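You operate a simulated robot arm through the tools that you are given. There is no shell and no other tool. Be economical: measure what you need, move in short steps, check, and stop when the job is done.

Carry out the task below with a simulated robot arm. There is one attempt and no reset: what you move stays moved.

TASK
Fit the fence in the green slot, square the ream in the corner, clamp it.
Fine: the ream touches fence and stop block; the clamp comes down last; other reams stay.
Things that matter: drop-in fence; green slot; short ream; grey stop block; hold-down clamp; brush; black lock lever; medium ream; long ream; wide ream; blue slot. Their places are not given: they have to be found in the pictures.

It is judged by the outcome, as a careful person would: the job done as asked, and still so three seconds after it is handed in. It fails if anything else is knocked over, pushed out of place, dropped, spilled or broken.

THE ROBOT
A 7-joint arm with a two-finger parallel gripper, fixed in place. Base frame: the origin is at the foot of the arm, x ahead of it, y to its left, z up. Lengths are in cm, angles in rad, forces in N, time in s.
Its first joint turns from -1.152 to 1.152 rad. Payload 2.6 kg.
Tool frame: the origin (TCP) lies between the finger pads and is the grasp point; the fingertips stand 3 cm ahead of it; z points along the fingers, y is the line along which they close. The gripper opens to 9.4 cm. The fingers are 2.8 cm wide and 1 cm thick; the gripper's body (5 by 9.6 cm) begins 5.5 cm behind the TCP.
Orientation is that of the tool frame in the base frame, as [roll, pitch, yaw] about the fixed x, y, z axes, in that order (R = Rz(yaw) Ry(pitch) Rx(roll)). With the fingers straight down and closing along the base's y, the tool's x points along the base's -x, its y along +y and its z along -z.

THE INTERFACE
- The arm moves only by the tool move_arm. Its argument "rows" is a list of rows, each a list of 7 numbers: the shift along the tool's x, y, z in units of 20 mm (1.0 is 20 mm), then the turn, a rotation vector about the tool's x, y, z in units of 5 degrees (1.0 is 5 degrees), then the finger opening in cm, from 0 to 9.4. In form: [[dx, dy, dz, rx, ry, rz, fingers], ...]. A call has 1 to 12 rows; each row shifts and turns the commanded pose from where the row before left it, along the tool's axes as they then stand. A call with a number of a shift or a turn outside -1 to 1 is refused whole. A row lasts 0.2 s, in which the tool goes at most 5 cm and 0.15 rad; a call with a longer step from one row to the next is refused whole, and so is a gripper value outside its range. A pose out of reach is approached as far as the arm can. The call stops where the force on the tool passes 40 N (or 10 N more than at its start, if that is more) or the arm is blocked; 0.2 s more then pass. The fingers move at their own pace (about 7.2 cm/s each) and stop on an object; they squeeze with about 45 N. The grip force told is the motor's: it shows also when the fingers shut on nothing. Time passes only in rows, and 0.2 s behind the last, so rows that do not move let the fingers close. It gives the time, the measured TCP pose, the force on the tool (base axes), the opening and the grip force at its end, in the units of the frame above (readings bear some noise).
- Cameras (640 x 400 px; columns grow to the right, rows downward): "scene" is fixed at [4.4, 42.72, 56.95]; the picture's right is [-0.79, -0.62, 0.00], its down [-0.35, 0.44, -0.82] and it looks along [0.51, -0.65, -0.57] (base axes); focal length 303 px, centre (320, 200). "wrist" rides on the gripper at [-3.7, 0, -5.8] in the tool frame; the picture's right is [0.00, -1.00, 0.00], its down [0.97, 0.00, -0.24] and it looks along [0.24, 0.00, 0.97] (tool axes); focal length 218 px, centre (320, 200).
- grab_frame(camera): a new picture of that camera. No time passes.
- locate(camera, pixels): for up to 12 pixels [column, row] of the newest picture of that camera ("zoom" is the newest enlarged one), the place [x, y, z] in the base frame of the surface seen there, good to about 0.2 cm, but the place of the scene camera against the robot may be out by one fixed shift of up to 1.2 cm in any direction. No time passes.
- close_up(camera, box): a new picture of the part [left, top, right, bottom] of that camera's present view, enlarged. No time passes.
- sign_off(): hands the job in; it is judged then, once.

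Work in short steps. Measure before you move; look again where a grasp or a placing could have gone wrong, and mend it. You have 80 turns and 54 pictures in all, the two below and enlarged ones among them. Open the gripper and draw the arm clear of the work before you hand the job in, unless the task says otherwise; then end with one line.

The tools are called after "Request:" by a JSON object that holds its "op" and its "data". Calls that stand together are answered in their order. move_arm: Moves the arm, as the interface text tells. Its arguments: {"type":"object","properties":{"rows":{"type":"array","items":{"type":"array","items":{"type":"number"}}}},"required":["rows"]} The other tools are called the same way: grab_frame (camera) takes a picture; locate (camera, pixels) gives the place of the surface under pixels of a picture; close_up (camera, box) takes an enlarged picture of a part of a camera's view; sign_off () hands the job in.

At the start:

```text
clock: 0.0
tool_pos: [36.13, -1.14, 35.87]
tcp_rot: [3.141, 0.001, -3.141]
wrist_force: [-0.5, 0.3, 0.1]
finger_gap: 9.38
finger_force: 0.1
```

scene: 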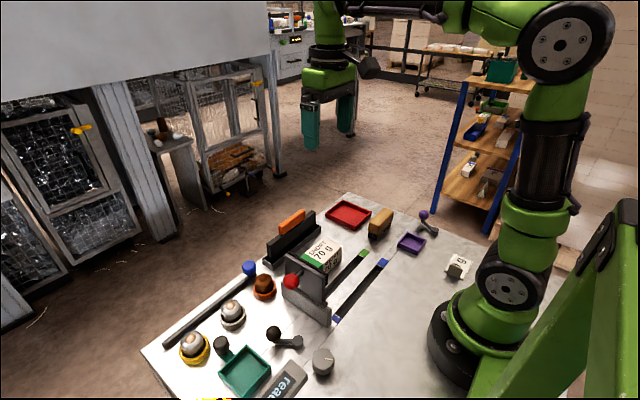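
wrist: 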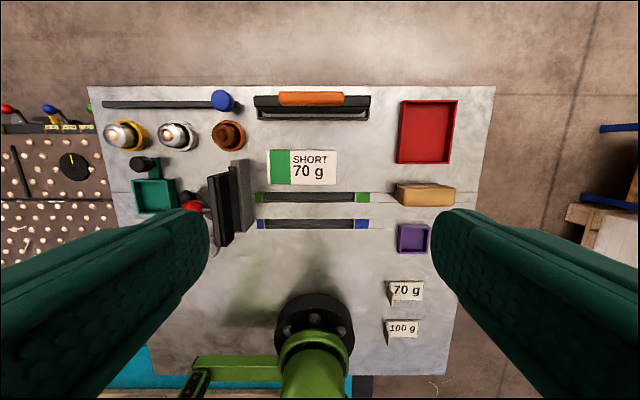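

I'll enlarge both views to identify the parts.

Request:
{"op": "close_up", "data": {"camera": "scene", "box": [140, 180, 480, 400]}}

Request:
{"op": "close_up", "data": {"camera": "wrist", "box": [80, 80, 500, 350]}}

Request:
{"op": "locate", "data": {"camera": "wrist", "pixels": [[312, 98], [260, 105], [365, 105], [302, 168], [270, 150], [336, 150], [260, 197], [363, 197], [240, 190], [220, 210], [190, 206], [400, 250]]}}

```text
1.82 times, centred on (310, 290) of scene
```

zoom: 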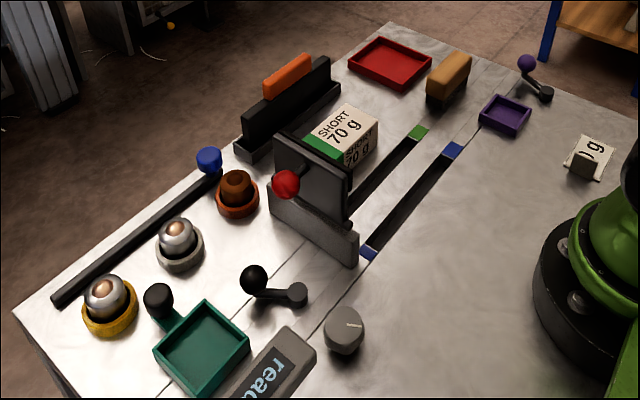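

```text
1.48 times, centred on (290, 215) of wrist
```

zoom: 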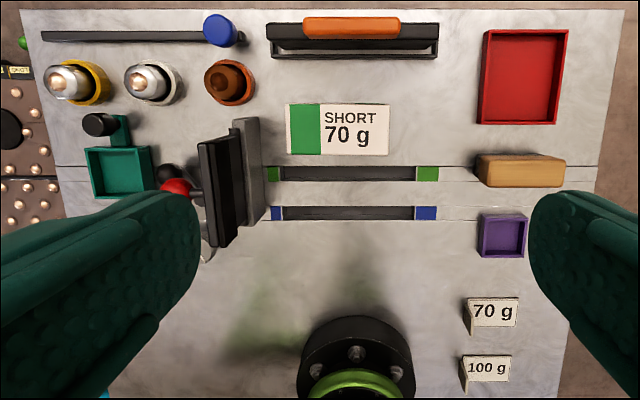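

```text
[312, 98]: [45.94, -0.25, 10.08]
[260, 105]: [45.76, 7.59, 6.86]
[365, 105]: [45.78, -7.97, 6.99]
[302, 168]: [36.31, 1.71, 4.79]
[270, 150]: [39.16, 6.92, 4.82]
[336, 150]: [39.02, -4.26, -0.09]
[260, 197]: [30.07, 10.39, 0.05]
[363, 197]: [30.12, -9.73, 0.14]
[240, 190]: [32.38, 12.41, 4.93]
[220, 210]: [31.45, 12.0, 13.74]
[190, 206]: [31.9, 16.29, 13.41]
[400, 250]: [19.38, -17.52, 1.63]
```

Request:
{"op": "close_up", "data": {"camera": "scene", "box": [250, 195, 400, 290]}}

Request:
{"op": "close_up", "data": {"camera": "scene", "box": [200, 250, 360, 350]}}

Request:
{"op": "close_up", "data": {"camera": "wrist", "box": [180, 80, 390, 250]}}

```text
4.21 times, centred on (325, 242) of scene
```

zoom: 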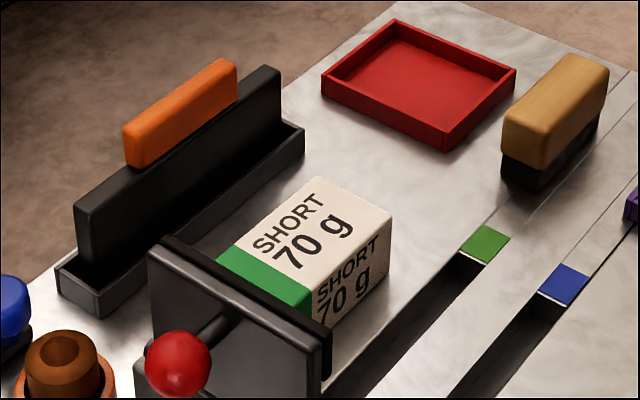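

```text
4.00 times, centred on (280, 300) of scene
```

zoom: 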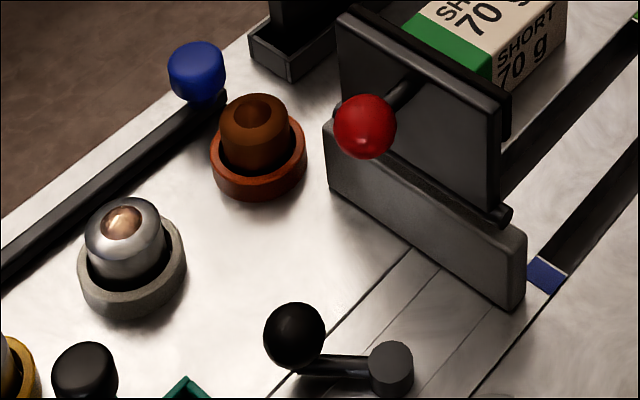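

```text
2.35 times, centred on (285, 165) of wrist
```

zoom: 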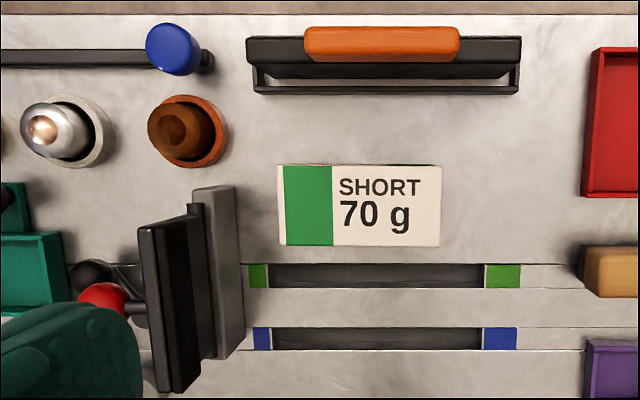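

Request:
{"op": "locate", "data": {"camera": "zoom", "pixels": [[308, 30], [308, 54], [457, 40], [250, 42], [520, 42], [258, 91], [517, 91], [385, 77], [385, 91], [247, 60], [380, 35], [380, 57]]}}

Request:
{"op": "locate", "data": {"camera": "zoom", "pixels": [[280, 168], [440, 168], [280, 243], [438, 243], [258, 266], [258, 285], [505, 266], [505, 285], [275, 270], [480, 270], [360, 276], [232, 190]]}}

Request:
{"op": "locate", "data": {"camera": "zoom", "pixels": [[240, 345], [198, 190], [196, 208], [215, 355], [142, 228], [178, 385], [205, 300], [105, 300], [90, 270], [220, 270], [195, 385], [150, 320]]}}

```text
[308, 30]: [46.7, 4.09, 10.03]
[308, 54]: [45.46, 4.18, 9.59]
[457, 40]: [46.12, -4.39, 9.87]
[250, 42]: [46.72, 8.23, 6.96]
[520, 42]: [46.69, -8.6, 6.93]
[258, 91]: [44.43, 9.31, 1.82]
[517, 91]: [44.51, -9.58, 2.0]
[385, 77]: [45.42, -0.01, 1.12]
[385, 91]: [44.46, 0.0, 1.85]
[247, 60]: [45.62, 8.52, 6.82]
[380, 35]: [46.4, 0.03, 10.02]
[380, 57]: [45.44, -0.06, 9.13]
```

```text
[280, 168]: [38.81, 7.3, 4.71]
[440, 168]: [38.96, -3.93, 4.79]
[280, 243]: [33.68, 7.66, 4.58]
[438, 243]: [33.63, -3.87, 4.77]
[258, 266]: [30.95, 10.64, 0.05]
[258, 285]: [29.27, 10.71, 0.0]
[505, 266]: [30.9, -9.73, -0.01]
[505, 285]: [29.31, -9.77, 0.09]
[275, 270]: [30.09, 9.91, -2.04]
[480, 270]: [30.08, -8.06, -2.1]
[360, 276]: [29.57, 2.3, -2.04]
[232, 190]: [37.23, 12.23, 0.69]
```

```text
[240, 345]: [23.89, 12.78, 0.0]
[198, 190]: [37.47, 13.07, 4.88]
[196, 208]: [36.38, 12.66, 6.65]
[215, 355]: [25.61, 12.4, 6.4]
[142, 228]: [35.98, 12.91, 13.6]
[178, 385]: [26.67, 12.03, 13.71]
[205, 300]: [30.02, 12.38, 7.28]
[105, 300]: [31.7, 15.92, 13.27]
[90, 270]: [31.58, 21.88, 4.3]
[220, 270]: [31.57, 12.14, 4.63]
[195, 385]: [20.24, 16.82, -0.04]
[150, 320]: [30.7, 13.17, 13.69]
```

Fence stands in a tray at x≈46, slot at x≈30, stop block at y≈12. I lower over the slot for a more exact look.

Request:
{"op": "move_arm", "data": {"rows": [[0.45, 0.08, 1, 0, 0, 0, 9.4], [0.45, 0.08, 1, 0, 0, 0, 9.4], [0.45, 0.08, 1, 0, 0, 0, 9.4], [0.45, 0.08, 1, 0, 0, 0, 9.4], [0.45, 0.08, 1, 0, 0, 0, 9.4], [0.45, 0.08, 1, 0, 0, 0, 9.4], [0.45, 0.08, 1, 0, 0, 0, 9.4], [0.45, 0.08, 1, 0, 0, 0, 9.4], [0.45, 0.08, 1, 0, 0, 0, 9.4], [0.45, 0.08, 1, 0, 0, 0, 9.4]]}}

Request:
{"op": "grab_frame", "data": {"camera": "wrist"}}

```text
clock: 2.2
tool_pos: [27.05, 0.32, 15.81]
tcp_rot: [-3.141, 0.001, 3.141]
wrist_force: [-0.9, 0.0, 0.4]
finger_gap: 9.39
finger_force: 0.1
```

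```text
46 pictures are left
```

wrist: 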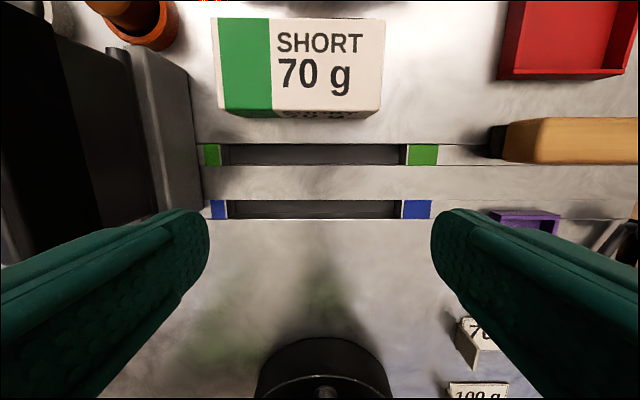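

Request:
{"op": "close_up", "data": {"camera": "wrist", "box": [130, 90, 450, 230]}}

```text
2.00 times, centred on (290, 160) of wrist
```

zoom: 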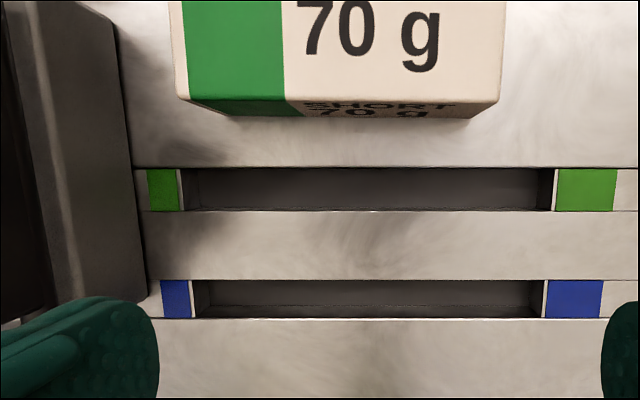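

Request:
{"op": "locate", "data": {"camera": "zoom", "pixels": [[175, 190], [560, 190], [300, 163], [300, 215], [500, 163], [500, 215], [195, 190], [540, 190], [350, 190], [125, 155], [145, 275], [60, 60]]}}

Request:
{"op": "locate", "data": {"camera": "wrist", "pixels": [[222, 108], [378, 108], [222, 22], [383, 22], [140, 60], [185, 75], [195, 190], [175, 205], [115, 60], [140, 205], [70, 100], [540, 140]]}}

```text
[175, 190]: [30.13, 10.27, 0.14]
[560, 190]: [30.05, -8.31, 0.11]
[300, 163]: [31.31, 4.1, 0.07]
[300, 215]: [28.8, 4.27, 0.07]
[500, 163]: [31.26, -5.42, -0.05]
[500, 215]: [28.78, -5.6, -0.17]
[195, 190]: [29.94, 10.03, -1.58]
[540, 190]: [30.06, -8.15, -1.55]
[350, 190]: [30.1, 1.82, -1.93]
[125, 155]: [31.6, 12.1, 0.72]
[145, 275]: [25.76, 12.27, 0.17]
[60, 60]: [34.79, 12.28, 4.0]
```

```text
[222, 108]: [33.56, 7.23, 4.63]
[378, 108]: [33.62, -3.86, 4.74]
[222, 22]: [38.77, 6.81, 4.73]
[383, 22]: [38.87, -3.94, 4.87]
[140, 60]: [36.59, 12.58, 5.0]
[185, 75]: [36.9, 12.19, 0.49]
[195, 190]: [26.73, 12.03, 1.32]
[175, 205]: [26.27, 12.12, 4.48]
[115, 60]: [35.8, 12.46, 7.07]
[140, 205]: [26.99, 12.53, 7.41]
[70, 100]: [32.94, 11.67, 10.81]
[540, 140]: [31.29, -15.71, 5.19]
```

Slot: x 29.0–31.1, y −8.0…9.9 (centre 0.93). Stop face y≈12.1. Now go over the fence handle.

Request:
{"op": "move_arm", "data": {"rows": [[-0.95, -0.02, -0.3, 0, 0, 0, 9.4], [-0.95, -0.02, -0.3, 0, 0, 0, 9.4], [-0.95, -0.02, -0.3, 0, 0, 0, 9.4], [-0.95, -0.02, -0.3, 0, 0, 0, 9.4], [-0.95, -0.02, 0, 0, 0, 0, 9.4], [-0.95, -0.02, 0, 0, 0, 0, 9.4], [-0.95, -0.02, 0, 0, 0, 0, 9.4], [-0.95, -0.02, 0, 0, 0, 0, 9.4], [-0.95, -0.02, 0, 0, 0, 0, 9.4], [-0.95, -0.05, 0, 0, 0, 0, 9.4]]}}

Request:
{"op": "move_arm", "data": {"rows": [[0, 0, 0, 0, 0, 1, 9.4], [0, 0, 0, 0, 0, 1, 9.4], [0, 0, 0, 0, 0, 1, 9.4], [0, 0, 0, 0, 0, 1, 9.4], [0, 0, 0, 0, 0, 1, 9.4], [0, 0, 0, 0, 0, 1, 9.4], [0, 0, 0, 0, 0, 1, 9.4], [0, 0, 0, 0, 0, 1, 9.4], [0, 0, 0, 0, 0, 1, 9.4]]}}

Request:
{"op": "move_arm", "data": {"rows": [[0, 0, 0, 0, 0, 1, 9.4], [0, 0, 0, 0, 0, 1, 9.4], [0, 0, 0, 0, 0, 1, 9.4], [0, 0, 0, 0, 0, 1, 9.4], [0, 0, 0, 0, 0, 1, 9.4], [0, 0, 0, 0, 0, 1, 9.4], [0, 0, 0, 0, 0, 1, 9.4], [0, 0, 0, 0, 0, 1, 9.4], [0, 0, 0, 0, 0, 1, 9.4]]}}

Request:
{"op": "grab_frame", "data": {"camera": "wrist"}}

```text
clock: 4.4
tool_pos: [46.19, -0.09, 18.32]
tcp_rot: [-3.141, 0.002, -3.142]
wrist_force: [-0.2, 0.7, 0.1]
finger_gap: 9.39
finger_force: 0.1
```

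```text
clock: 6.4
tool_pos: [46.14, 0.01, 18.37]
tcp_rot: [-3.142, 0.001, 2.355]
wrist_force: [0.2, 0.4, 0.3]
finger_gap: 9.41
finger_force: 0.0
```

```text
clock: 8.4
tool_pos: [46.14, -0.13, 18.35]
tcp_rot: [-3.14, 0.0, 1.569]
wrist_force: [0.6, -0.5, -0.5]
finger_gap: 9.39
finger_force: 0.0
```

```text
44 pictures are left
```

wrist: 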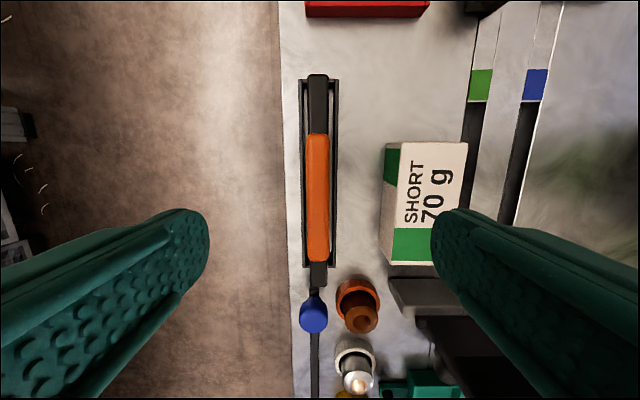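

Request:
{"op": "locate", "data": {"camera": "wrist", "pixels": [[307, 200], [328, 200], [317, 140], [317, 256], [311, 82], [326, 82], [318, 78], [312, 280], [327, 280], [318, 285], [302, 150], [337, 150]]}}

```text
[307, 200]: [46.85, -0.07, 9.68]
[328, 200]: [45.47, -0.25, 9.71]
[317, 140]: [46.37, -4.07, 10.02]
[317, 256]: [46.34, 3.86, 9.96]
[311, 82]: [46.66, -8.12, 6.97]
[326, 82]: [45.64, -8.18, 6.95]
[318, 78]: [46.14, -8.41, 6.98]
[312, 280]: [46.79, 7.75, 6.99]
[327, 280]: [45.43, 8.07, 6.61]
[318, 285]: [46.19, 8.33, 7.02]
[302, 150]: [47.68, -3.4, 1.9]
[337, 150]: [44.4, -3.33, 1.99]
```

Fence is centred at (46.15, −0.05) and the TCP is directly above it. I lower to z≈8.6 and close.

Request:
{"op": "move_arm", "data": {"rows": [[0, 0, 1, 0, 0, 0, 6], [0, 0, 1, 0, 0, 0, 6], [0, 0, 1, 0, 0, 0, 6], [0, 0, 1, 0, 0, 0, 6], [0, 0, 0.87, 0, 0, 0, 6], [0, 0, 0, 0, 0, 0, 0], [0, 0, 0, 0, 0, 0, 0], [0, 0, 0, 0, 0, 0, 0], [0, 0, 0, 0, 0, 0, 0]]}}

```text
clock: 10.4
tool_pos: [46.35, -0.02, 8.53]
tcp_rot: [-3.141, -0.001, 1.571]
wrist_force: [0.2, -1.3, -0.2]
finger_gap: 1.99
finger_force: 45.8
```

Gripped (gap 1.99). Lift.

Request:
{"op": "move_arm", "data": {"rows": [[0, 0, -0.5, 0, 0, 0, 0], [0, 0, -0.7, 0, 0, 0, 0], [0, 0, -1, 0, 0, 0, 0], [0, 0, -1, 0, 0, 0, 0], [0, 0, -1, 0, 0, 0, 0], [0, 0, -1, 0, 0, 0, 0], [0, 0, 0, 0, 0, 0, 0]]}}

Request:
{"op": "grab_frame", "data": {"camera": "wrist"}}

Request:
{"op": "close_up", "data": {"camera": "scene", "box": [200, 150, 440, 300]}}

```text
clock: 12.0
tool_pos: [46.12, 0.0, 19.02]
tcp_rot: [-3.141, 0.0, 1.572]
wrist_force: [-0.3, -0.1, -2.7]
finger_gap: 2.0
finger_force: 45.0
```

```text
43 pictures are left
```

wrist: 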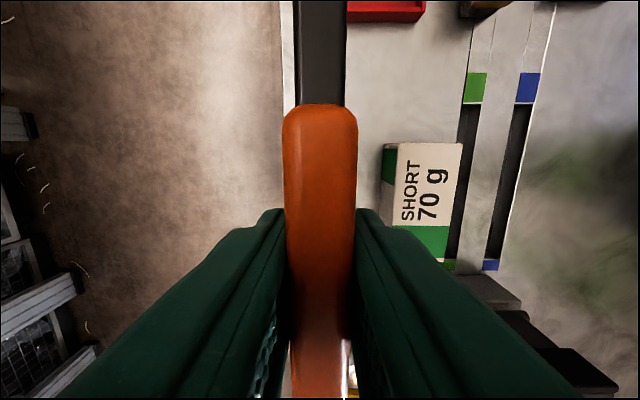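

```text
2.67 times, centred on (320, 225) of scene
```

zoom: 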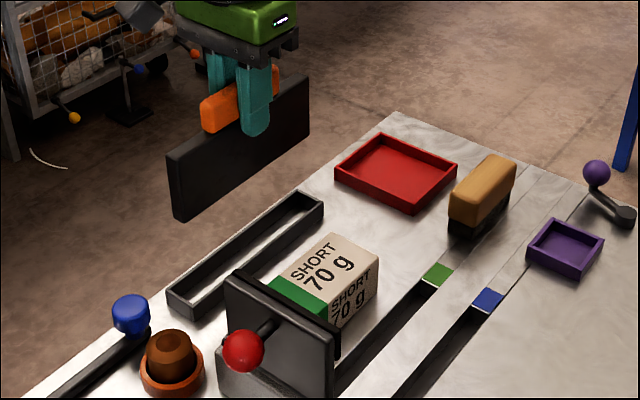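

Fence lifted cleanly. Carry it over the green slot (x 30.05, y 0.93).

Request:
{"op": "move_arm", "data": {"rows": [[0.058, -1, 0, 0, 0, 0, 0], [0.058, -1, 0, 0, 0, 0, 0], [0.058, -1, 0, 0, 0, 0, 0], [0.058, -1, 0, 0, 0, 0, 0], [0.058, -1, 0, 0, 0, 0, 0], [0.058, -1, 0, 0, 0, 0, 0], [0.058, -1, 0, 0, 0, 0, 0], [0.059, -1, 0, 0, 0, 0, 0], [0, 0, 0, 0, 0, 0, 0]]}}

Request:
{"op": "grab_frame", "data": {"camera": "wrist"}}

Request:
{"op": "close_up", "data": {"camera": "scene", "box": [220, 170, 460, 320]}}

```text
clock: 14.0
tool_pos: [30.19, 0.97, 18.96]
tcp_rot: [3.141, -0.002, 1.57]
wrist_force: [0.3, 0.4, -3.2]
finger_gap: 2.02
finger_force: 45.4
```

```text
41 pictures are left
```

wrist: 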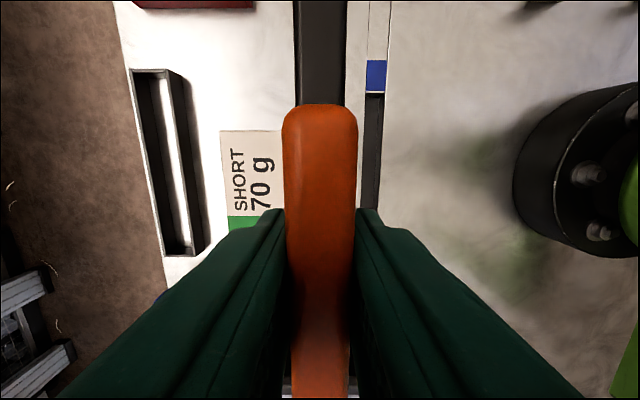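

```text
2.67 times, centred on (340, 245) of scene
```

zoom: 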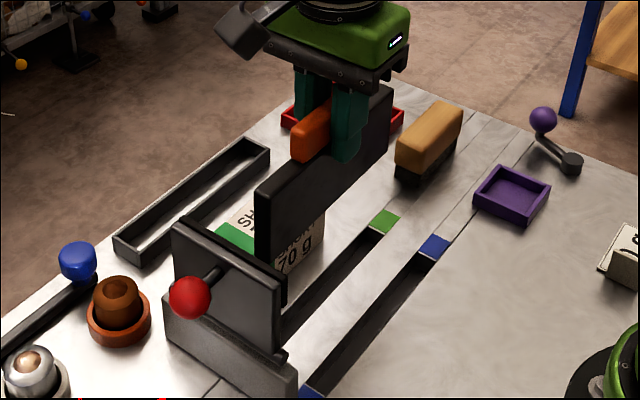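

Aligned at (30.19, 0.97). Lower until the fence bottom is just over the surface, correcting x by −0.12.

Request:
{"op": "move_arm", "data": {"rows": [[-0.01, -0.06, 0.9, 0, 0, 0, 0], [0, 0, 0.9, 0, 0, 0, 0], [0, 0, 0.9, 0, 0, 0, 0], [0, 0, 0.9, 0, 0, 0, 0], [0, 0, 0.9, 0, 0, 0, 0], [0, 0, 0.3, 0, 0, 0, 0], [0, 0, 0, 0, 0, 0, 0]]}}

Request:
{"op": "grab_frame", "data": {"camera": "wrist"}}

Request:
{"op": "close_up", "data": {"camera": "scene", "box": [270, 200, 430, 300]}}

```text
clock: 15.6
tool_pos: [29.95, 0.8, 9.29]
tcp_rot: [-3.141, 0.001, 1.569]
wrist_force: [0.7, 0.5, -2.8]
finger_gap: 2.0
finger_force: 45.3
```

```text
39 pictures are left
```

wrist: 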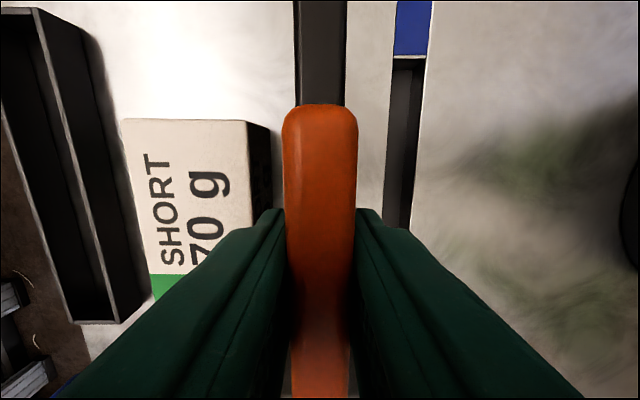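

```text
4.00 times, centred on (350, 250) of scene
```

zoom: 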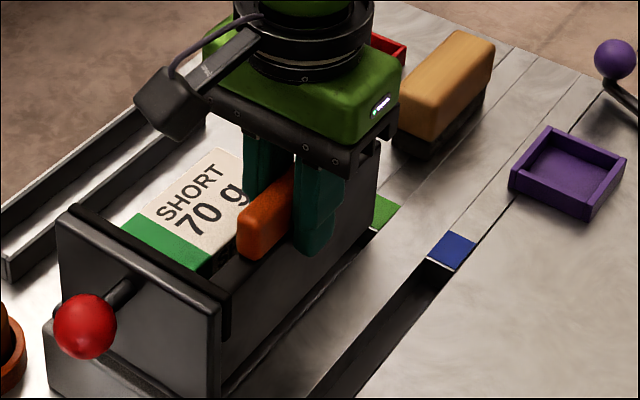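

Looks in line with the slot (blue slot clear, green tab at the far end). Lower into it in small steps.

Request:
{"op": "move_arm", "data": {"rows": [[0.05, 0.02, 0.2, 0, 0, 0, 0], [0, 0, 0.2, 0, 0, 0, 0], [0, 0, 0.2, 0, 0, 0, 0], [0, 0, 0.2, 0, 0, 0, 0], [0, 0, 0.2, 0, 0, 0, 0], [0, 0, 0.2, 0, 0, 0, 0], [0, 0, 0.15, 0, 0, 0, 0], [0, 0, 0.1, 0, 0, 0, 0]]}}

```text
clock: 17.4
tool_pos: [29.94, 1.01, 6.44]
tcp_rot: [-3.14, 0.001, 1.569]
wrist_force: [-0.5, -0.4, -2.7]
finger_gap: 2.01
finger_force: 45.3
```

Into the slot with no contact force yet; continue gently.

Request:
{"op": "move_arm", "data": {"rows": [[0, 0, 0.05, 0, 0, 0, 0], [0, 0, 0.05, 0, 0, 0, 0], [0, 0, 0.05, 0, 0, 0, 0], [0, 0, 0.05, 0, 0, 0, 0]]}}

Request:
{"op": "close_up", "data": {"camera": "scene", "box": [270, 200, 430, 300]}}

```text
clock: 18.1
tool_pos: [30.1, 1.08, 6.47]
tcp_rot: [3.139, 0.001, 1.57]
wrist_force: [-2.1, -1.1, 4.3]
finger_gap: 2.02
finger_force: 44.8
stopped in row 3: the force on the tool passed its limit (the readings are from after the stop); the commanded pose is now the measured one
```

```text
4.00 times, centred on (350, 250) of scene
```

zoom: 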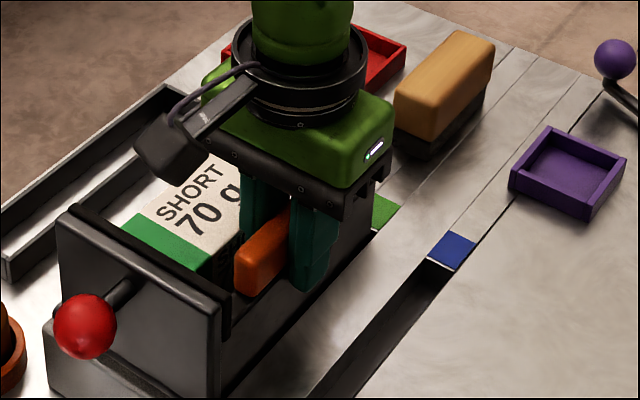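

It bottomed out 2.06 cm below its tray height: seated. Release with a small opening and rise.

Request:
{"op": "move_arm", "data": {"rows": [[0, 0, 0, 0, 0, 0, 3.4], [0, 0, 0, 0, 0, 0, 3.4], [0, 0, -0.5, 0, 0, 0, 3.4], [0, 0, -1, 0, 0, 0, 3.4], [0, 0, -1, 0, 0, 0, 3.4], [0, 0, -1, 0, 0, 0, 3.4], [0, 0, -1, 0, 0, 0, 3.4], [0, 0, -1, 0, 0, 0, 3.4], [0, 0, -1, 0, 0, 0, 3.4], [0, 0, 0, 0, 0, 0, 3.4]]}}

Request:
{"op": "grab_frame", "data": {"camera": "wrist"}}

Request:
{"op": "close_up", "data": {"camera": "scene", "box": [220, 200, 420, 350]}}

```text
clock: 20.3
tool_pos: [29.79, 1.13, 19.33]
tcp_rot: [3.139, 0.0, 1.568]
wrist_force: [0.3, -0.2, -0.5]
finger_gap: 3.39
finger_force: 0.0
```

```text
36 pictures are left
```

wrist: 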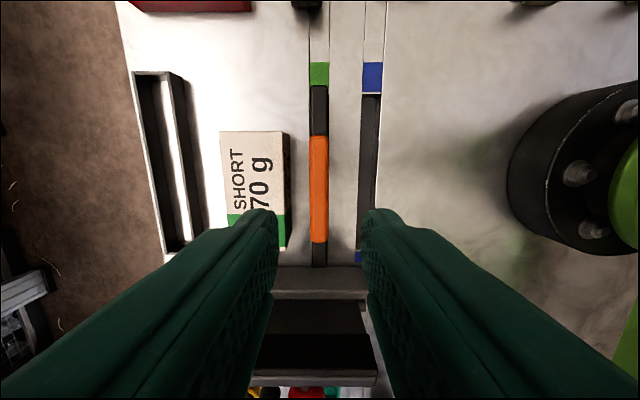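

```text
2.67 times, centred on (320, 275) of scene
```

zoom: 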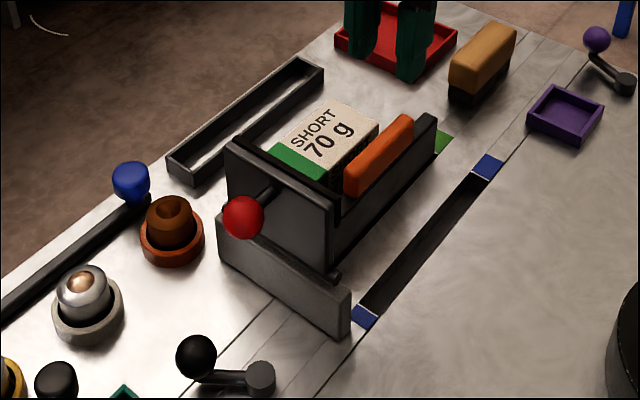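

Request:
{"op": "locate", "data": {"camera": "wrist", "pixels": [[318, 88], [318, 264], [313, 110], [326, 110], [310, 190], [328, 190], [313, 255], [326, 255], [318, 238], [287, 250], [283, 200], [320, 268]]}}

Request:
{"op": "locate", "data": {"camera": "scene", "pixels": [[293, 335], [316, 340], [311, 282], [346, 378], [232, 353]]}}

```text
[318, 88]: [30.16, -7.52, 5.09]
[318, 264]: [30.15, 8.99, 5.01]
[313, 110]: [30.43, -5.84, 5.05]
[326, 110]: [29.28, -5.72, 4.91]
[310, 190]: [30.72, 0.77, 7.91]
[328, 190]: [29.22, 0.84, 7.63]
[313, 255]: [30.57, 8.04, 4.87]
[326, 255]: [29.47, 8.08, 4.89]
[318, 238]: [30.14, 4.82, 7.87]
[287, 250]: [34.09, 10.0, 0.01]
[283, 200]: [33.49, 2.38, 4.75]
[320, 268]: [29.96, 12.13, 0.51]
```

```text
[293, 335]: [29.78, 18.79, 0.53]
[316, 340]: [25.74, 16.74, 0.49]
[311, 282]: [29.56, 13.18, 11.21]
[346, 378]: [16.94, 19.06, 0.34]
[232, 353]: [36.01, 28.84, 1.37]
```

Fence seated at x≈30, y −7.7…9.2. Now grip the ream (x 33.6–38.85, y −3.9…7.2) toward its −y part to slide it to the stop block.

Request:
{"op": "move_arm", "data": {"rows": [[-0.14, 0.8, 0, 0, 0, 0, 7], [-0.14, 0.8, 0, 0, 0, 0, 7], [-0.14, 0.8, 0, 0, 0, 0, 7], [-0.14, 0.8, 0, 0, 0, 0, 7], [0, 0, 1, 0, 0, 0, 7], [0, 0, 1, 0, 0, 0, 7], [0, 0, 1, 0, 0, 0, 7], [0, 0, 1, 0, 0, 0, 7], [0, 0, 0, 0, 0, 0, 7]]}}

Request:
{"op": "grab_frame", "data": {"camera": "wrist"}}

```text
clock: 22.3
tool_pos: [36.58, -0.22, 11.32]
tcp_rot: [3.137, 0.0, 1.568]
wrist_force: [0.1, 0.1, 0.3]
finger_gap: 7.02
finger_force: 0.1
```

```text
34 pictures are left
```

wrist: 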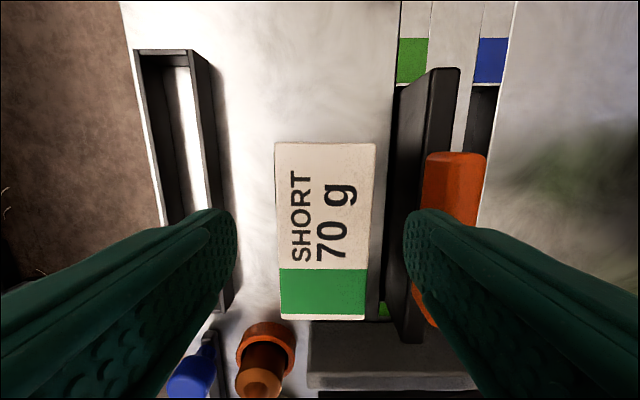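

Shift −0.35 in x, lower to z≈4, close.

Request:
{"op": "move_arm", "data": {"rows": [[0.05, -0.17, 0.8, 0, 0, 0, 7], [0, 0, 0.9, 0, 0, 0, 7], [0, 0, 0.9, 0, 0, 0, 7], [0, 0, 0.9, 0, 0, 0, 7], [0, 0, 0.15, 0, 0, 0, 7], [0, 0, 0, 0, 0, 0, 7]]}}

Request:
{"op": "move_arm", "data": {"rows": [[0, 0, 0, 0, 0, 0, 4.5], [0, 0, 0, 0, 0, 0, 4.5], [0, 0, 0, 0, 0, 0, 4.5], [0, 0, 0, 0, 0, 0, 4.5]]}}

```text
clock: 23.7
tool_pos: [35.91, -0.09, 4.1]
tcp_rot: [3.137, 0.001, 1.569]
wrist_force: [-0.3, -0.3, 0.5]
finger_gap: 7.0
finger_force: 0.0
```

```text
clock: 24.7
tool_pos: [36.1, -0.08, 4.27]
tcp_rot: [3.137, -0.001, 1.568]
wrist_force: [0.1, 0.2, -1.1]
finger_gap: 6.2
finger_force: 45.0
```

Gripped. Slide +y ~4.3 cm toward the stop block.

Request:
{"op": "move_arm", "data": {"rows": [[0.3, 0, 0, 0, 0, 0, 4.5], [0.4, 0, 0, 0, 0, 0, 4.5], [0.4, 0, 0, 0, 0, 0, 4.5], [0.4, 0, 0, 0, 0, 0, 4.5], [0.4, 0, 0, 0, 0, 0, 4.5], [0.25, 0, 0, 0, 0, 0, 4.5], [0, 0, 0, 0, 0, 0, 4.5]]}}

Request:
{"op": "grab_frame", "data": {"camera": "wrist"}}

```text
clock: 26.3
tool_pos: [36.31, 4.29, 4.15]
tcp_rot: [3.138, -0.001, 1.569]
wrist_force: [0.7, 0.5, -0.3]
finger_gap: 6.19
finger_force: 45.2
```

```text
33 pictures are left
```

wrist: 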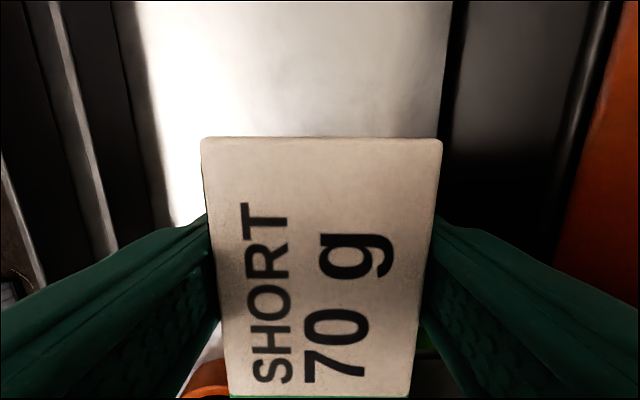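

Ream follows. Continue in 1 mm steps until the stop block is felt.

Request:
{"op": "move_arm", "data": {"rows": [[0.06, 0, 0, 0, 0, 0, 4.5], [0.06, 0, 0, 0, 0, 0, 4.5], [0.06, 0, 0, 0, 0, 0, 4.5], [0.06, 0, 0, 0, 0, 0, 4.5], [0.06, 0, 0, 0, 0, 0, 4.5], [0.06, 0, 0, 0, 0, 0, 4.5], [0.06, 0, 0, 0, 0, 0, 4.5], [0.06, 0, 0, 0, 0, 0, 4.5]]}}

Request:
{"op": "grab_frame", "data": {"camera": "scene"}}

```text
clock: 27.7
tool_pos: [36.27, 4.35, 4.26]
tcp_rot: [3.133, 0.007, 1.562]
wrist_force: [0.6, -1.7, -0.3]
finger_gap: 6.21
finger_force: 44.9
stopped in row 7: the force on the tool passed its limit (the readings are from after the stop); the commanded pose is now the measured one
```

```text
32 pictures are left
```

scene: 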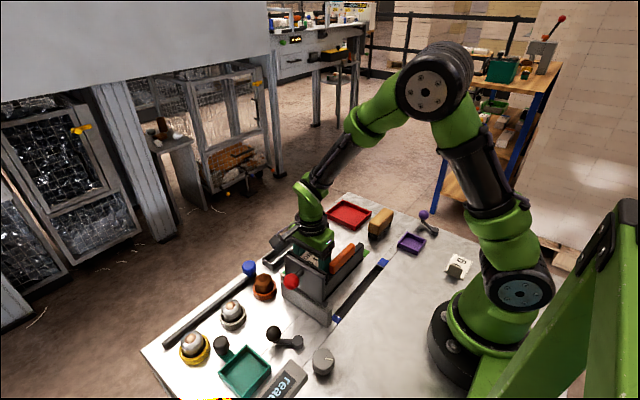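

Contact at the stop block. Release, rise, and check.

Request:
{"op": "move_arm", "data": {"rows": [[0, 0, 0, 0, 0, 0, 7.2], [0, 0, 0, 0, 0, 0, 7.2], [0, 0, -0.5, 0, 0, 0, 7.2], [0, 0, -1, 0, 0, 0, 7.2], [0, 0, -1, 0, 0, 0, 7.2], [0, 0, -1, 0, 0, 0, 7.2], [-0.5, 0, -1, 0, 0, 0, 7.2], [-0.5, 0, -1, 0, 0, 0, 7.2], [-0.5, 0, 0, 0, 0, 0, 7.2], [-0.5, 0, 0, 0, 0, 0, 7.2], [0, 0, 0, 0, 0, 0, 7.2]]}}

Request:
{"op": "grab_frame", "data": {"camera": "wrist"}}

```text
clock: 30.1
tool_pos: [36.15, 0.53, 15.1]
tcp_rot: [3.135, 0.007, 1.563]
wrist_force: [-0.2, 0.0, -0.5]
finger_gap: 7.21
finger_force: 0.0
```

```text
31 pictures are left
```

wrist: 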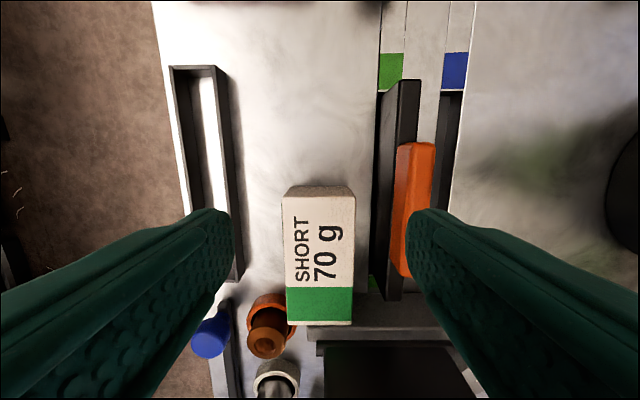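

Request:
{"op": "close_up", "data": {"camera": "wrist", "box": [250, 160, 450, 340]}}

Request:
{"op": "locate", "data": {"camera": "wrist", "pixels": [[320, 197], [320, 323], [285, 250], [353, 250], [287, 320], [351, 320], [285, 198], [354, 198], [370, 324], [370, 330], [410, 150], [400, 120]]}}

```text
2.22 times, centred on (350, 250) of wrist
```

zoom: 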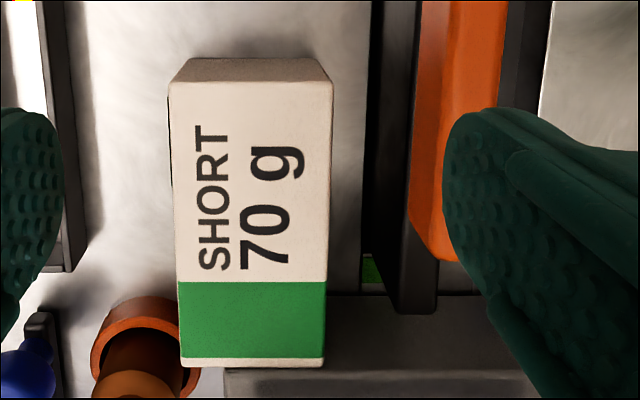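

```text
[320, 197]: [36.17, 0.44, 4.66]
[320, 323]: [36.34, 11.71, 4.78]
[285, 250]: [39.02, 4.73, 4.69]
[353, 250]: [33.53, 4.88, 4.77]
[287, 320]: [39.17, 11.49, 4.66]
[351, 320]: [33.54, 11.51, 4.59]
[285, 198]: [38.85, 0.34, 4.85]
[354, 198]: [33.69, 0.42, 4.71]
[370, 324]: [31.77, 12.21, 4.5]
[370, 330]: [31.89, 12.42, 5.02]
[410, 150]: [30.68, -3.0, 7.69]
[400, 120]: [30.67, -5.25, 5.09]
```

Ream at x 33.5–39.2, end against stop. Now close the fingers, go to its +x side (x≈42, y≈5.5) and lower.

Request:
{"op": "move_arm", "data": {"rows": [[0.6, 0.75, 0, 0, 0, 0, 0], [0.6, 0.75, 0, 0, 0, 0, 0], [0.6, 0.75, 0, 0, 0, 0, 0], [0.6, 0.7, 0, 0, 0, 0, 0], [0, 0, 0, 0, 0, 0, 0], [0, 0, 1, 0, 0, 0, 0], [0, 0, 1, 0, 0, 0, 0], [0, 0, 1, 0, 0, 0, 0], [0, 0, 1, 0, 0, 0, 0], [0, 0, 1, 0, 0, 0, 0], [0, 0, 0.5, 0, 0, 0, 0]]}}

```text
clock: 32.5
tool_pos: [42.25, 5.04, 4.31]
tcp_rot: [3.135, 0.008, 1.563]
wrist_force: [0.2, 0.2, 0.1]
finger_gap: 0.0
finger_force: 33.5
```

Push −x 3.6 cm, then fine steps until the fence is felt.

Request:
{"op": "move_arm", "data": {"rows": [[0, -0.4, 0, 0, 0, 0, 0], [0, -0.3, 0, 0, 0, 0, 0], [0, -0.3, 0, 0, 0, 0, 0], [0, -0.3, 0, 0, 0, 0, 0], [0, -0.3, 0, 0, 0, 0, 0], [0, -0.2, 0, 0, 0, 0, 0], [0, 0, 0, 0, 0, 0, 0]]}}

Request:
{"op": "grab_frame", "data": {"camera": "wrist"}}

```text
clock: 34.1
tool_pos: [38.66, 5.18, 4.33]
tcp_rot: [3.135, 0.006, 1.562]
wrist_force: [0.4, -0.4, -0.8]
finger_gap: 0.0
finger_force: 32.9
```

```text
29 pictures are left
```

wrist: 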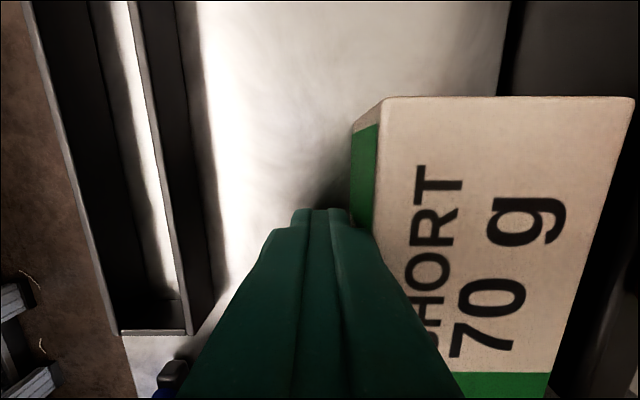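

Request:
{"op": "move_arm", "data": {"rows": [[0, -0.08, 0, 0, 0, 0, 0], [0, -0.08, 0, 0, 0, 0, 0], [0, -0.08, 0, 0, 0, 0, 0], [0, -0.08, 0, 0, 0, 0, 0], [0, -0.06, 0, 0, 0, 0, 0], [0, -0.06, 0, 0, 0, 0, 0], [0, -0.06, 0, 0, 0, 0, 0], [0, -0.06, 0, 0, 0, 0, 0], [0, -0.06, 0, 0, 0, 0, 0], [0, -0.06, 0, 0, 0, 0, 0]]}}

```text
clock: 36.3
tool_pos: [37.55, 5.14, 4.41]
tcp_rot: [3.125, 0.007, 1.565]
wrist_force: [18.7, -0.7, 10.8]
finger_gap: 0.0
finger_force: 33.0
```

18.7 N: ream is against the fence. Back off, rise and inspect.

Request:
{"op": "move_arm", "data": {"rows": [[0, 0.2, 0, 0, 0, 0, 0], [0, 0.5, 0, 0, 0, 0, 0], [0, 0.5, 0, 0, 0, 0, 0], [-0.3, 0, -1, 0, 0, 0, 0], [-0.6, 0, -1, 0, 0, 0, 0], [-0.6, -0.7, -1, 0, 0, 0, 0], [-0.6, -0.7, -1, 0, 0, 0, 0], [-0.6, -0.7, -1, 0, 0, 0, 0], [0, -0.7, -0.5, 0, 0, 0, 0], [0, 0, 0, 0, 0, 0, 0]]}}

Request:
{"op": "grab_frame", "data": {"camera": "wrist"}}

Request:
{"op": "close_up", "data": {"camera": "scene", "box": [250, 220, 400, 340]}}

```text
clock: 38.5
tool_pos: [33.88, -0.09, 15.09]
tcp_rot: [3.136, 0.007, 1.563]
wrist_force: [0.9, 0.3, 0.3]
finger_gap: 0.0
finger_force: 32.7
```

```text
28 pictures are left
```

wrist: 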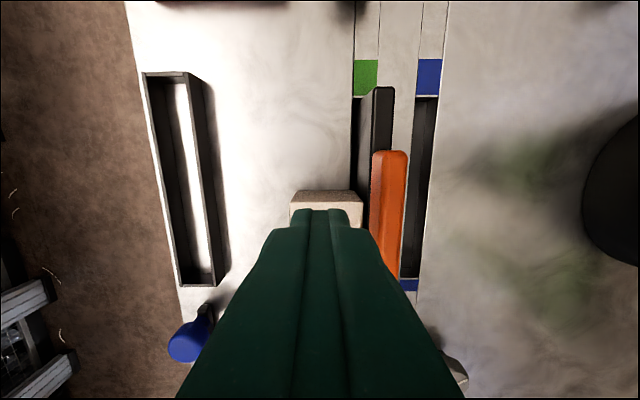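

```text
3.33 times, centred on (325, 280) of scene
```

zoom: 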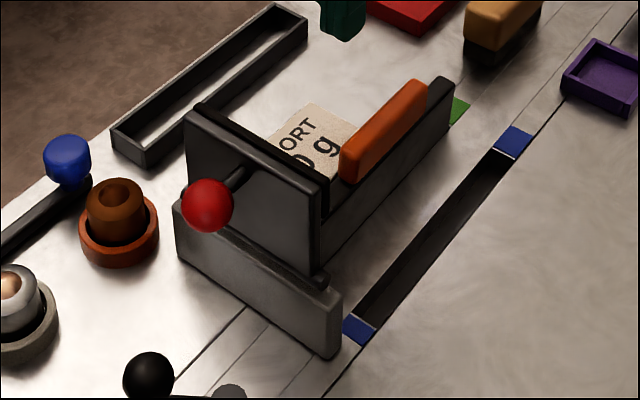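

Open fingers to unblock the view.

Request:
{"op": "move_arm", "data": {"rows": [[0, 0, 0, 0, 0, 0, 9.4], [0, 0, 0, 0, 0, 0, 9.4], [0, 0, 0, 0, 0, 0, 9.4], [0, 0, 0, 0, 0, 0, 9.4]]}}

Request:
{"op": "close_up", "data": {"camera": "wrist", "box": [230, 80, 450, 350]}}

```text
clock: 39.5
tool_pos: [33.95, -0.03, 15.05]
tcp_rot: [3.134, 0.006, 1.561]
wrist_force: [0.0, -0.9, 0.6]
finger_gap: 9.4
finger_force: 0.0
```

```text
1.48 times, centred on (340, 215) of wrist
```

zoom: 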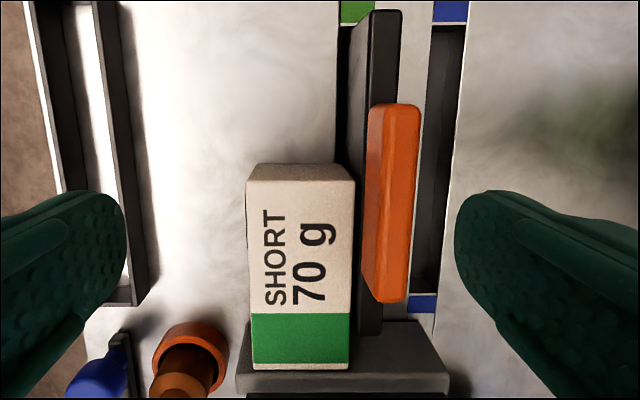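

Request:
{"op": "locate", "data": {"camera": "zoom", "pixels": [[354, 200], [351, 300], [349, 360], [362, 300], [300, 183], [300, 368], [365, 20], [400, 20], [365, 320], [382, 315], [380, 370], [340, 160]]}}

Request:
{"op": "close_up", "data": {"camera": "wrist", "box": [300, 180, 400, 340]}}

```text
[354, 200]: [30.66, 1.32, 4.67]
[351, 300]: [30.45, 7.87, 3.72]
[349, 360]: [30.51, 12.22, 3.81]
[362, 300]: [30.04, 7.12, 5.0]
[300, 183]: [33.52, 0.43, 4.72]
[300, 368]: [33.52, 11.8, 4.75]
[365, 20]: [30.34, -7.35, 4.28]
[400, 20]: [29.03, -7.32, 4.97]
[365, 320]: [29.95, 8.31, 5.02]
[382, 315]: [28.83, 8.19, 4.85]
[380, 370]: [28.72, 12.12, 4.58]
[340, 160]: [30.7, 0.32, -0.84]
```

```text
2.50 times, centred on (350, 260) of wrist
```

zoom: 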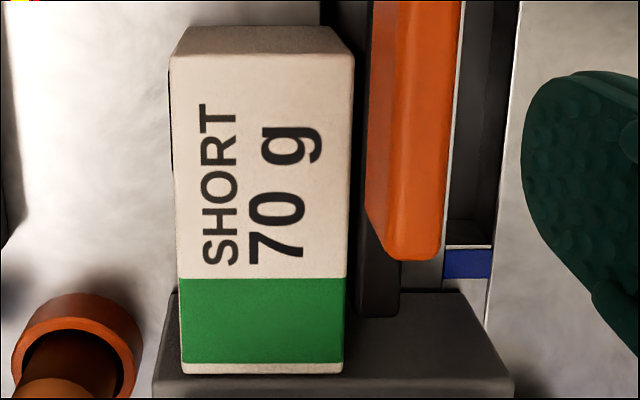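

Ream appears to be at fence and stop; I confirm the stop contact with a gentle +y nudge on its −y end (x 33.5).

Request:
{"op": "move_arm", "data": {"rows": [[-0.75, -0.1, 0, 0, 0, 0, 0], [-0.75, -0.1, 0, 0, 0, 0, 0], [0, 0, 0, 0, 0, 0, 0], [0, 0, 0, 0, 0, 0, 0], [0, 0, 1, 0, 0, 0, 0], [0, 0, 1, 0, 0, 0, 0], [0, 0, 1, 0, 0, 0, 0], [0, 0, 1, 0, 0, 0, 0], [0, 0, 1, 0, 0, 0, 0], [0, 0, 0.35, 0, 0, 0, 0], [0.3, 0, 0, 0, 0, 0, 0], [0.3, 0, 0, 0, 0, 0, 0]]}}

Request:
{"op": "move_arm", "data": {"rows": [[0.1, 0, 0, 0, 0, 0, 0], [0.1, 0, 0, 0, 0, 0, 0], [0.06, 0, 0, 0, 0, 0, 0], [0.06, 0, 0, 0, 0, 0, 0], [0.06, 0, 0, 0, 0, 0, 0], [0.06, 0, 0, 0, 0, 0, 0]]}}

```text
clock: 42.1
tool_pos: [33.54, -2.11, 4.49]
tcp_rot: [3.136, 0.008, 1.563]
wrist_force: [0.1, 0.0, 0.4]
finger_gap: 0.0
finger_force: 33.0
```

```text
clock: 43.5
tool_pos: [33.65, -1.26, 4.54]
tcp_rot: [3.135, 0.006, 1.562]
wrist_force: [0.3, -0.4, -0.1]
finger_gap: 0.02
finger_force: 32.8
```

Request:
{"op": "move_arm", "data": {"rows": [[0.06, 0, 0, 0, 0, 0, 0], [0.06, 0, 0, 0, 0, 0, 0], [0.06, 0, 0, 0, 0, 0, 0], [0.06, 0, 0, 0, 0, 0, 0], [0.06, 0, 0, 0, 0, 0, 0]]}}

```text
clock: 44.7
tool_pos: [33.58, -1.02, 4.5]
tcp_rot: [3.135, 0.015, 1.557]
wrist_force: [0.4, -3.7, 0.6]
finger_gap: 0.0
finger_force: 33.4
stopped in row 5: the force on the tool passed its limit (the readings are from after the stop); the commanded pose is now the measured one
```

Firm stop contact at y=−1.02. Back off, and repeat the gentle −x push to confirm fence contact.

Request:
{"op": "move_arm", "data": {"rows": [[-0.3, 0, 0, 0, 0, 0, 0], [-0.5, 0, 0, 0, 0, 0, 0], [0, 0.9, -1, 0, 0, 0, 0], [0, 0.9, -1, 0, 0, 0, 0], [0.8, 0.9, -0.2, 0, 0, 0, 0], [1, 0, 0, 0, 0, 0, 0], [1, 0, 0, 0, 0, 0, 0], [1, 0, 0, 0, 0, 0, 0], [0.2, 0, 0, 0, 0, 0, 0], [0, 0, 1, 0, 0, 0, 0], [0, 0, 1, 0, 0, 0, 0], [0, 0, 0.2, 0, 0, 0, 0]]}}

Request:
{"op": "move_arm", "data": {"rows": [[0, -0.25, 0, 0, 0, 0, 0], [0, -0.25, 0, 0, 0, 0, 0], [0, -0.06, 0, 0, 0, 0, 0], [0, -0.06, 0, 0, 0, 0, 0], [0, -0.06, 0, 0, 0, 0, 0]]}}

```text
clock: 47.3
tool_pos: [39.05, 5.42, 4.33]
tcp_rot: [3.135, 0.015, 1.558]
wrist_force: [0.5, 0.4, -0.2]
finger_gap: 0.0
finger_force: 32.9
```

```text
clock: 48.5
tool_pos: [37.56, 5.3, 4.44]
tcp_rot: [3.131, 0.014, 1.557]
wrist_force: [6.8, -0.9, 3.0]
finger_gap: 0.0
finger_force: 33.2
```

Request:
{"op": "move_arm", "data": {"rows": [[0, -0.05, 0, 0, 0, 0, 0], [0, -0.04, 0, 0, 0, 0, 0]]}}

Request:
{"op": "move_arm", "data": {"rows": [[0, 0.3, 0, 0, 0, 0, 0], [0, 0.7, 0, 0, 0, 0, 0], [0, 0, -1, 0, 0, 0, 0], [0, 0, -1, 0, 0, 0, 0], [0, 0, -1, 0, 0, 0, 0], [0, 0, -1, 0, 0, 0, 0], [0, 0, -1, 0, 0, 0, 0], [0, 0, -1, 0, 0, 0, 0], [0, 0, -1, 0, 0, 0, 0], [0, 0, -1, 0, 0, 0, 0], [0, 0, 0, 0, 0, 0, 0]]}}

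Request:
{"op": "grab_frame", "data": {"camera": "wrist"}}

```text
clock: 49.1
tool_pos: [37.58, 5.24, 4.54]
tcp_rot: [3.127, 0.014, 1.559]
wrist_force: [15.1, 0.1, 7.8]
finger_gap: 0.0
finger_force: 32.5
```

```text
clock: 51.5
tool_pos: [39.36, 5.51, 20.23]
tcp_rot: [3.134, 0.015, 1.557]
wrist_force: [0.4, 0.5, -0.3]
finger_gap: 0.0
finger_force: 33.3
```

```text
24 pictures are left
```

wrist: 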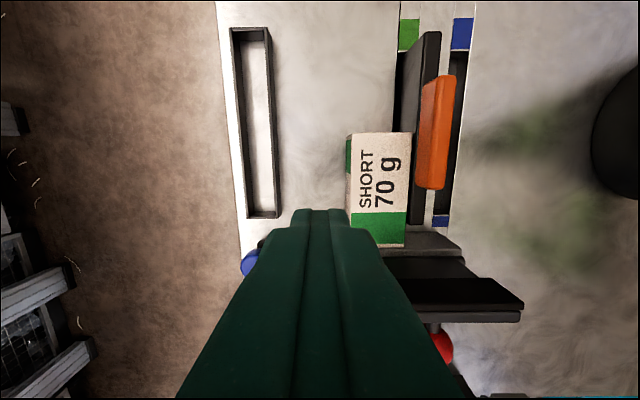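

Ream is seated square. Next the clamp: go above the red knob and measure it.

Request:
{"op": "move_arm", "data": {"rows": [[0.85, -0.64, 0, 0, 0, 0, 5], [0.85, -0.64, 0, 0, 0, 0, 5], [0.85, -0.64, 0, 0, 0, 0, 5], [0.85, -0.64, 0, 0, 0, 0, 5], [0.85, -0.64, 0, 0, 0, 0, 5], [0.85, -0.64, 0, 0, 0, 0, 5], [0, 0, 0, 0, 0, 0, 5]]}}

Request:
{"op": "grab_frame", "data": {"camera": "wrist"}}

Request:
{"op": "grab_frame", "data": {"camera": "scene"}}

```text
clock: 53.1
tool_pos: [31.69, 15.86, 20.31]
tcp_rot: [3.134, 0.015, 1.557]
wrist_force: [1.5, 0.1, 0.2]
finger_gap: 4.99
finger_force: 0.0
```

```text
23 pictures are left
```

wrist: 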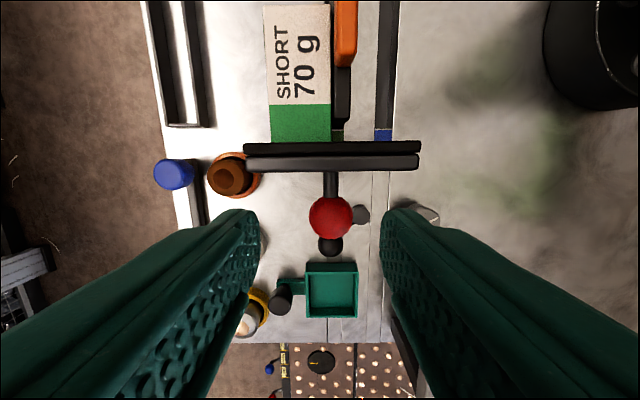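

```text
22 pictures are left
```

scene: 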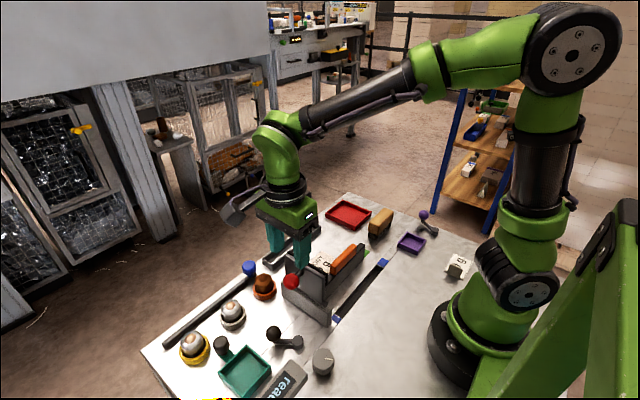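

Request:
{"op": "locate", "data": {"camera": "wrist", "pixels": [[330, 217], [330, 202], [330, 235], [313, 217], [347, 217], [330, 180], [330, 170], [330, 150], [250, 150], [415, 150], [330, 143], [331, 248]]}}

Request:
{"op": "close_up", "data": {"camera": "wrist", "box": [230, 120, 430, 260]}}

Request:
{"op": "close_up", "data": {"camera": "scene", "box": [260, 240, 380, 340]}}

```text
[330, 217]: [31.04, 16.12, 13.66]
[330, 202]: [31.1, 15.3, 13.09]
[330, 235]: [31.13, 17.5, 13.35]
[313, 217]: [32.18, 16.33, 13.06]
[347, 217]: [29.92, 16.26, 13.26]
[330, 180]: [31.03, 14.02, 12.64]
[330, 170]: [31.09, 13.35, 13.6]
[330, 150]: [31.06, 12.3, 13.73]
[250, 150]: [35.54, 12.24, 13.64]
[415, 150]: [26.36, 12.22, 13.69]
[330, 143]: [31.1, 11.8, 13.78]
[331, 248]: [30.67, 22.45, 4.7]
```

```text
2.86 times, centred on (330, 190) of wrist
```

zoom: 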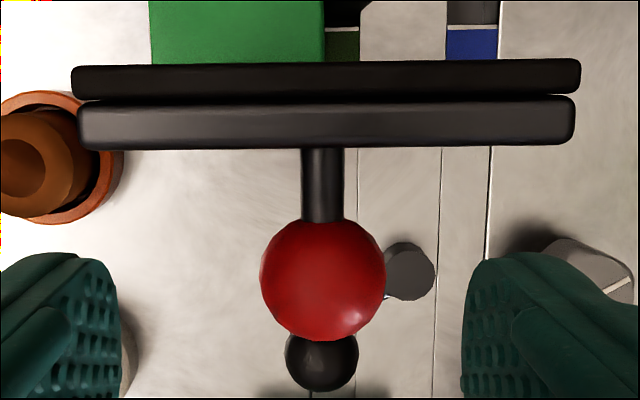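

```text
4.00 times, centred on (320, 290) of scene
```

zoom: 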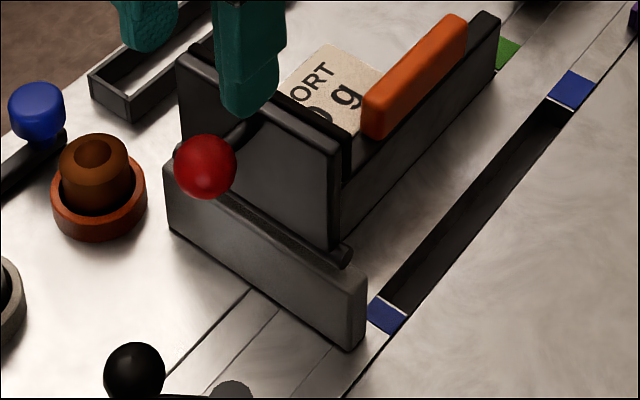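

Request:
{"op": "locate", "data": {"camera": "zoom", "pixels": [[345, 253], [340, 240], [360, 270], [205, 150], [205, 168], [330, 150], [336, 235], [265, 225], [265, 215]]}}

```text
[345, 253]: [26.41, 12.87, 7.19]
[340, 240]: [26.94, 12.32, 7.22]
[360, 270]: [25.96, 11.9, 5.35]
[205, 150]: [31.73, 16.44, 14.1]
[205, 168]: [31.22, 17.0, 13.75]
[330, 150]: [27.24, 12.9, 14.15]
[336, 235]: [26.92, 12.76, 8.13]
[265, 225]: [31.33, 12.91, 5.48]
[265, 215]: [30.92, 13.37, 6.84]
```

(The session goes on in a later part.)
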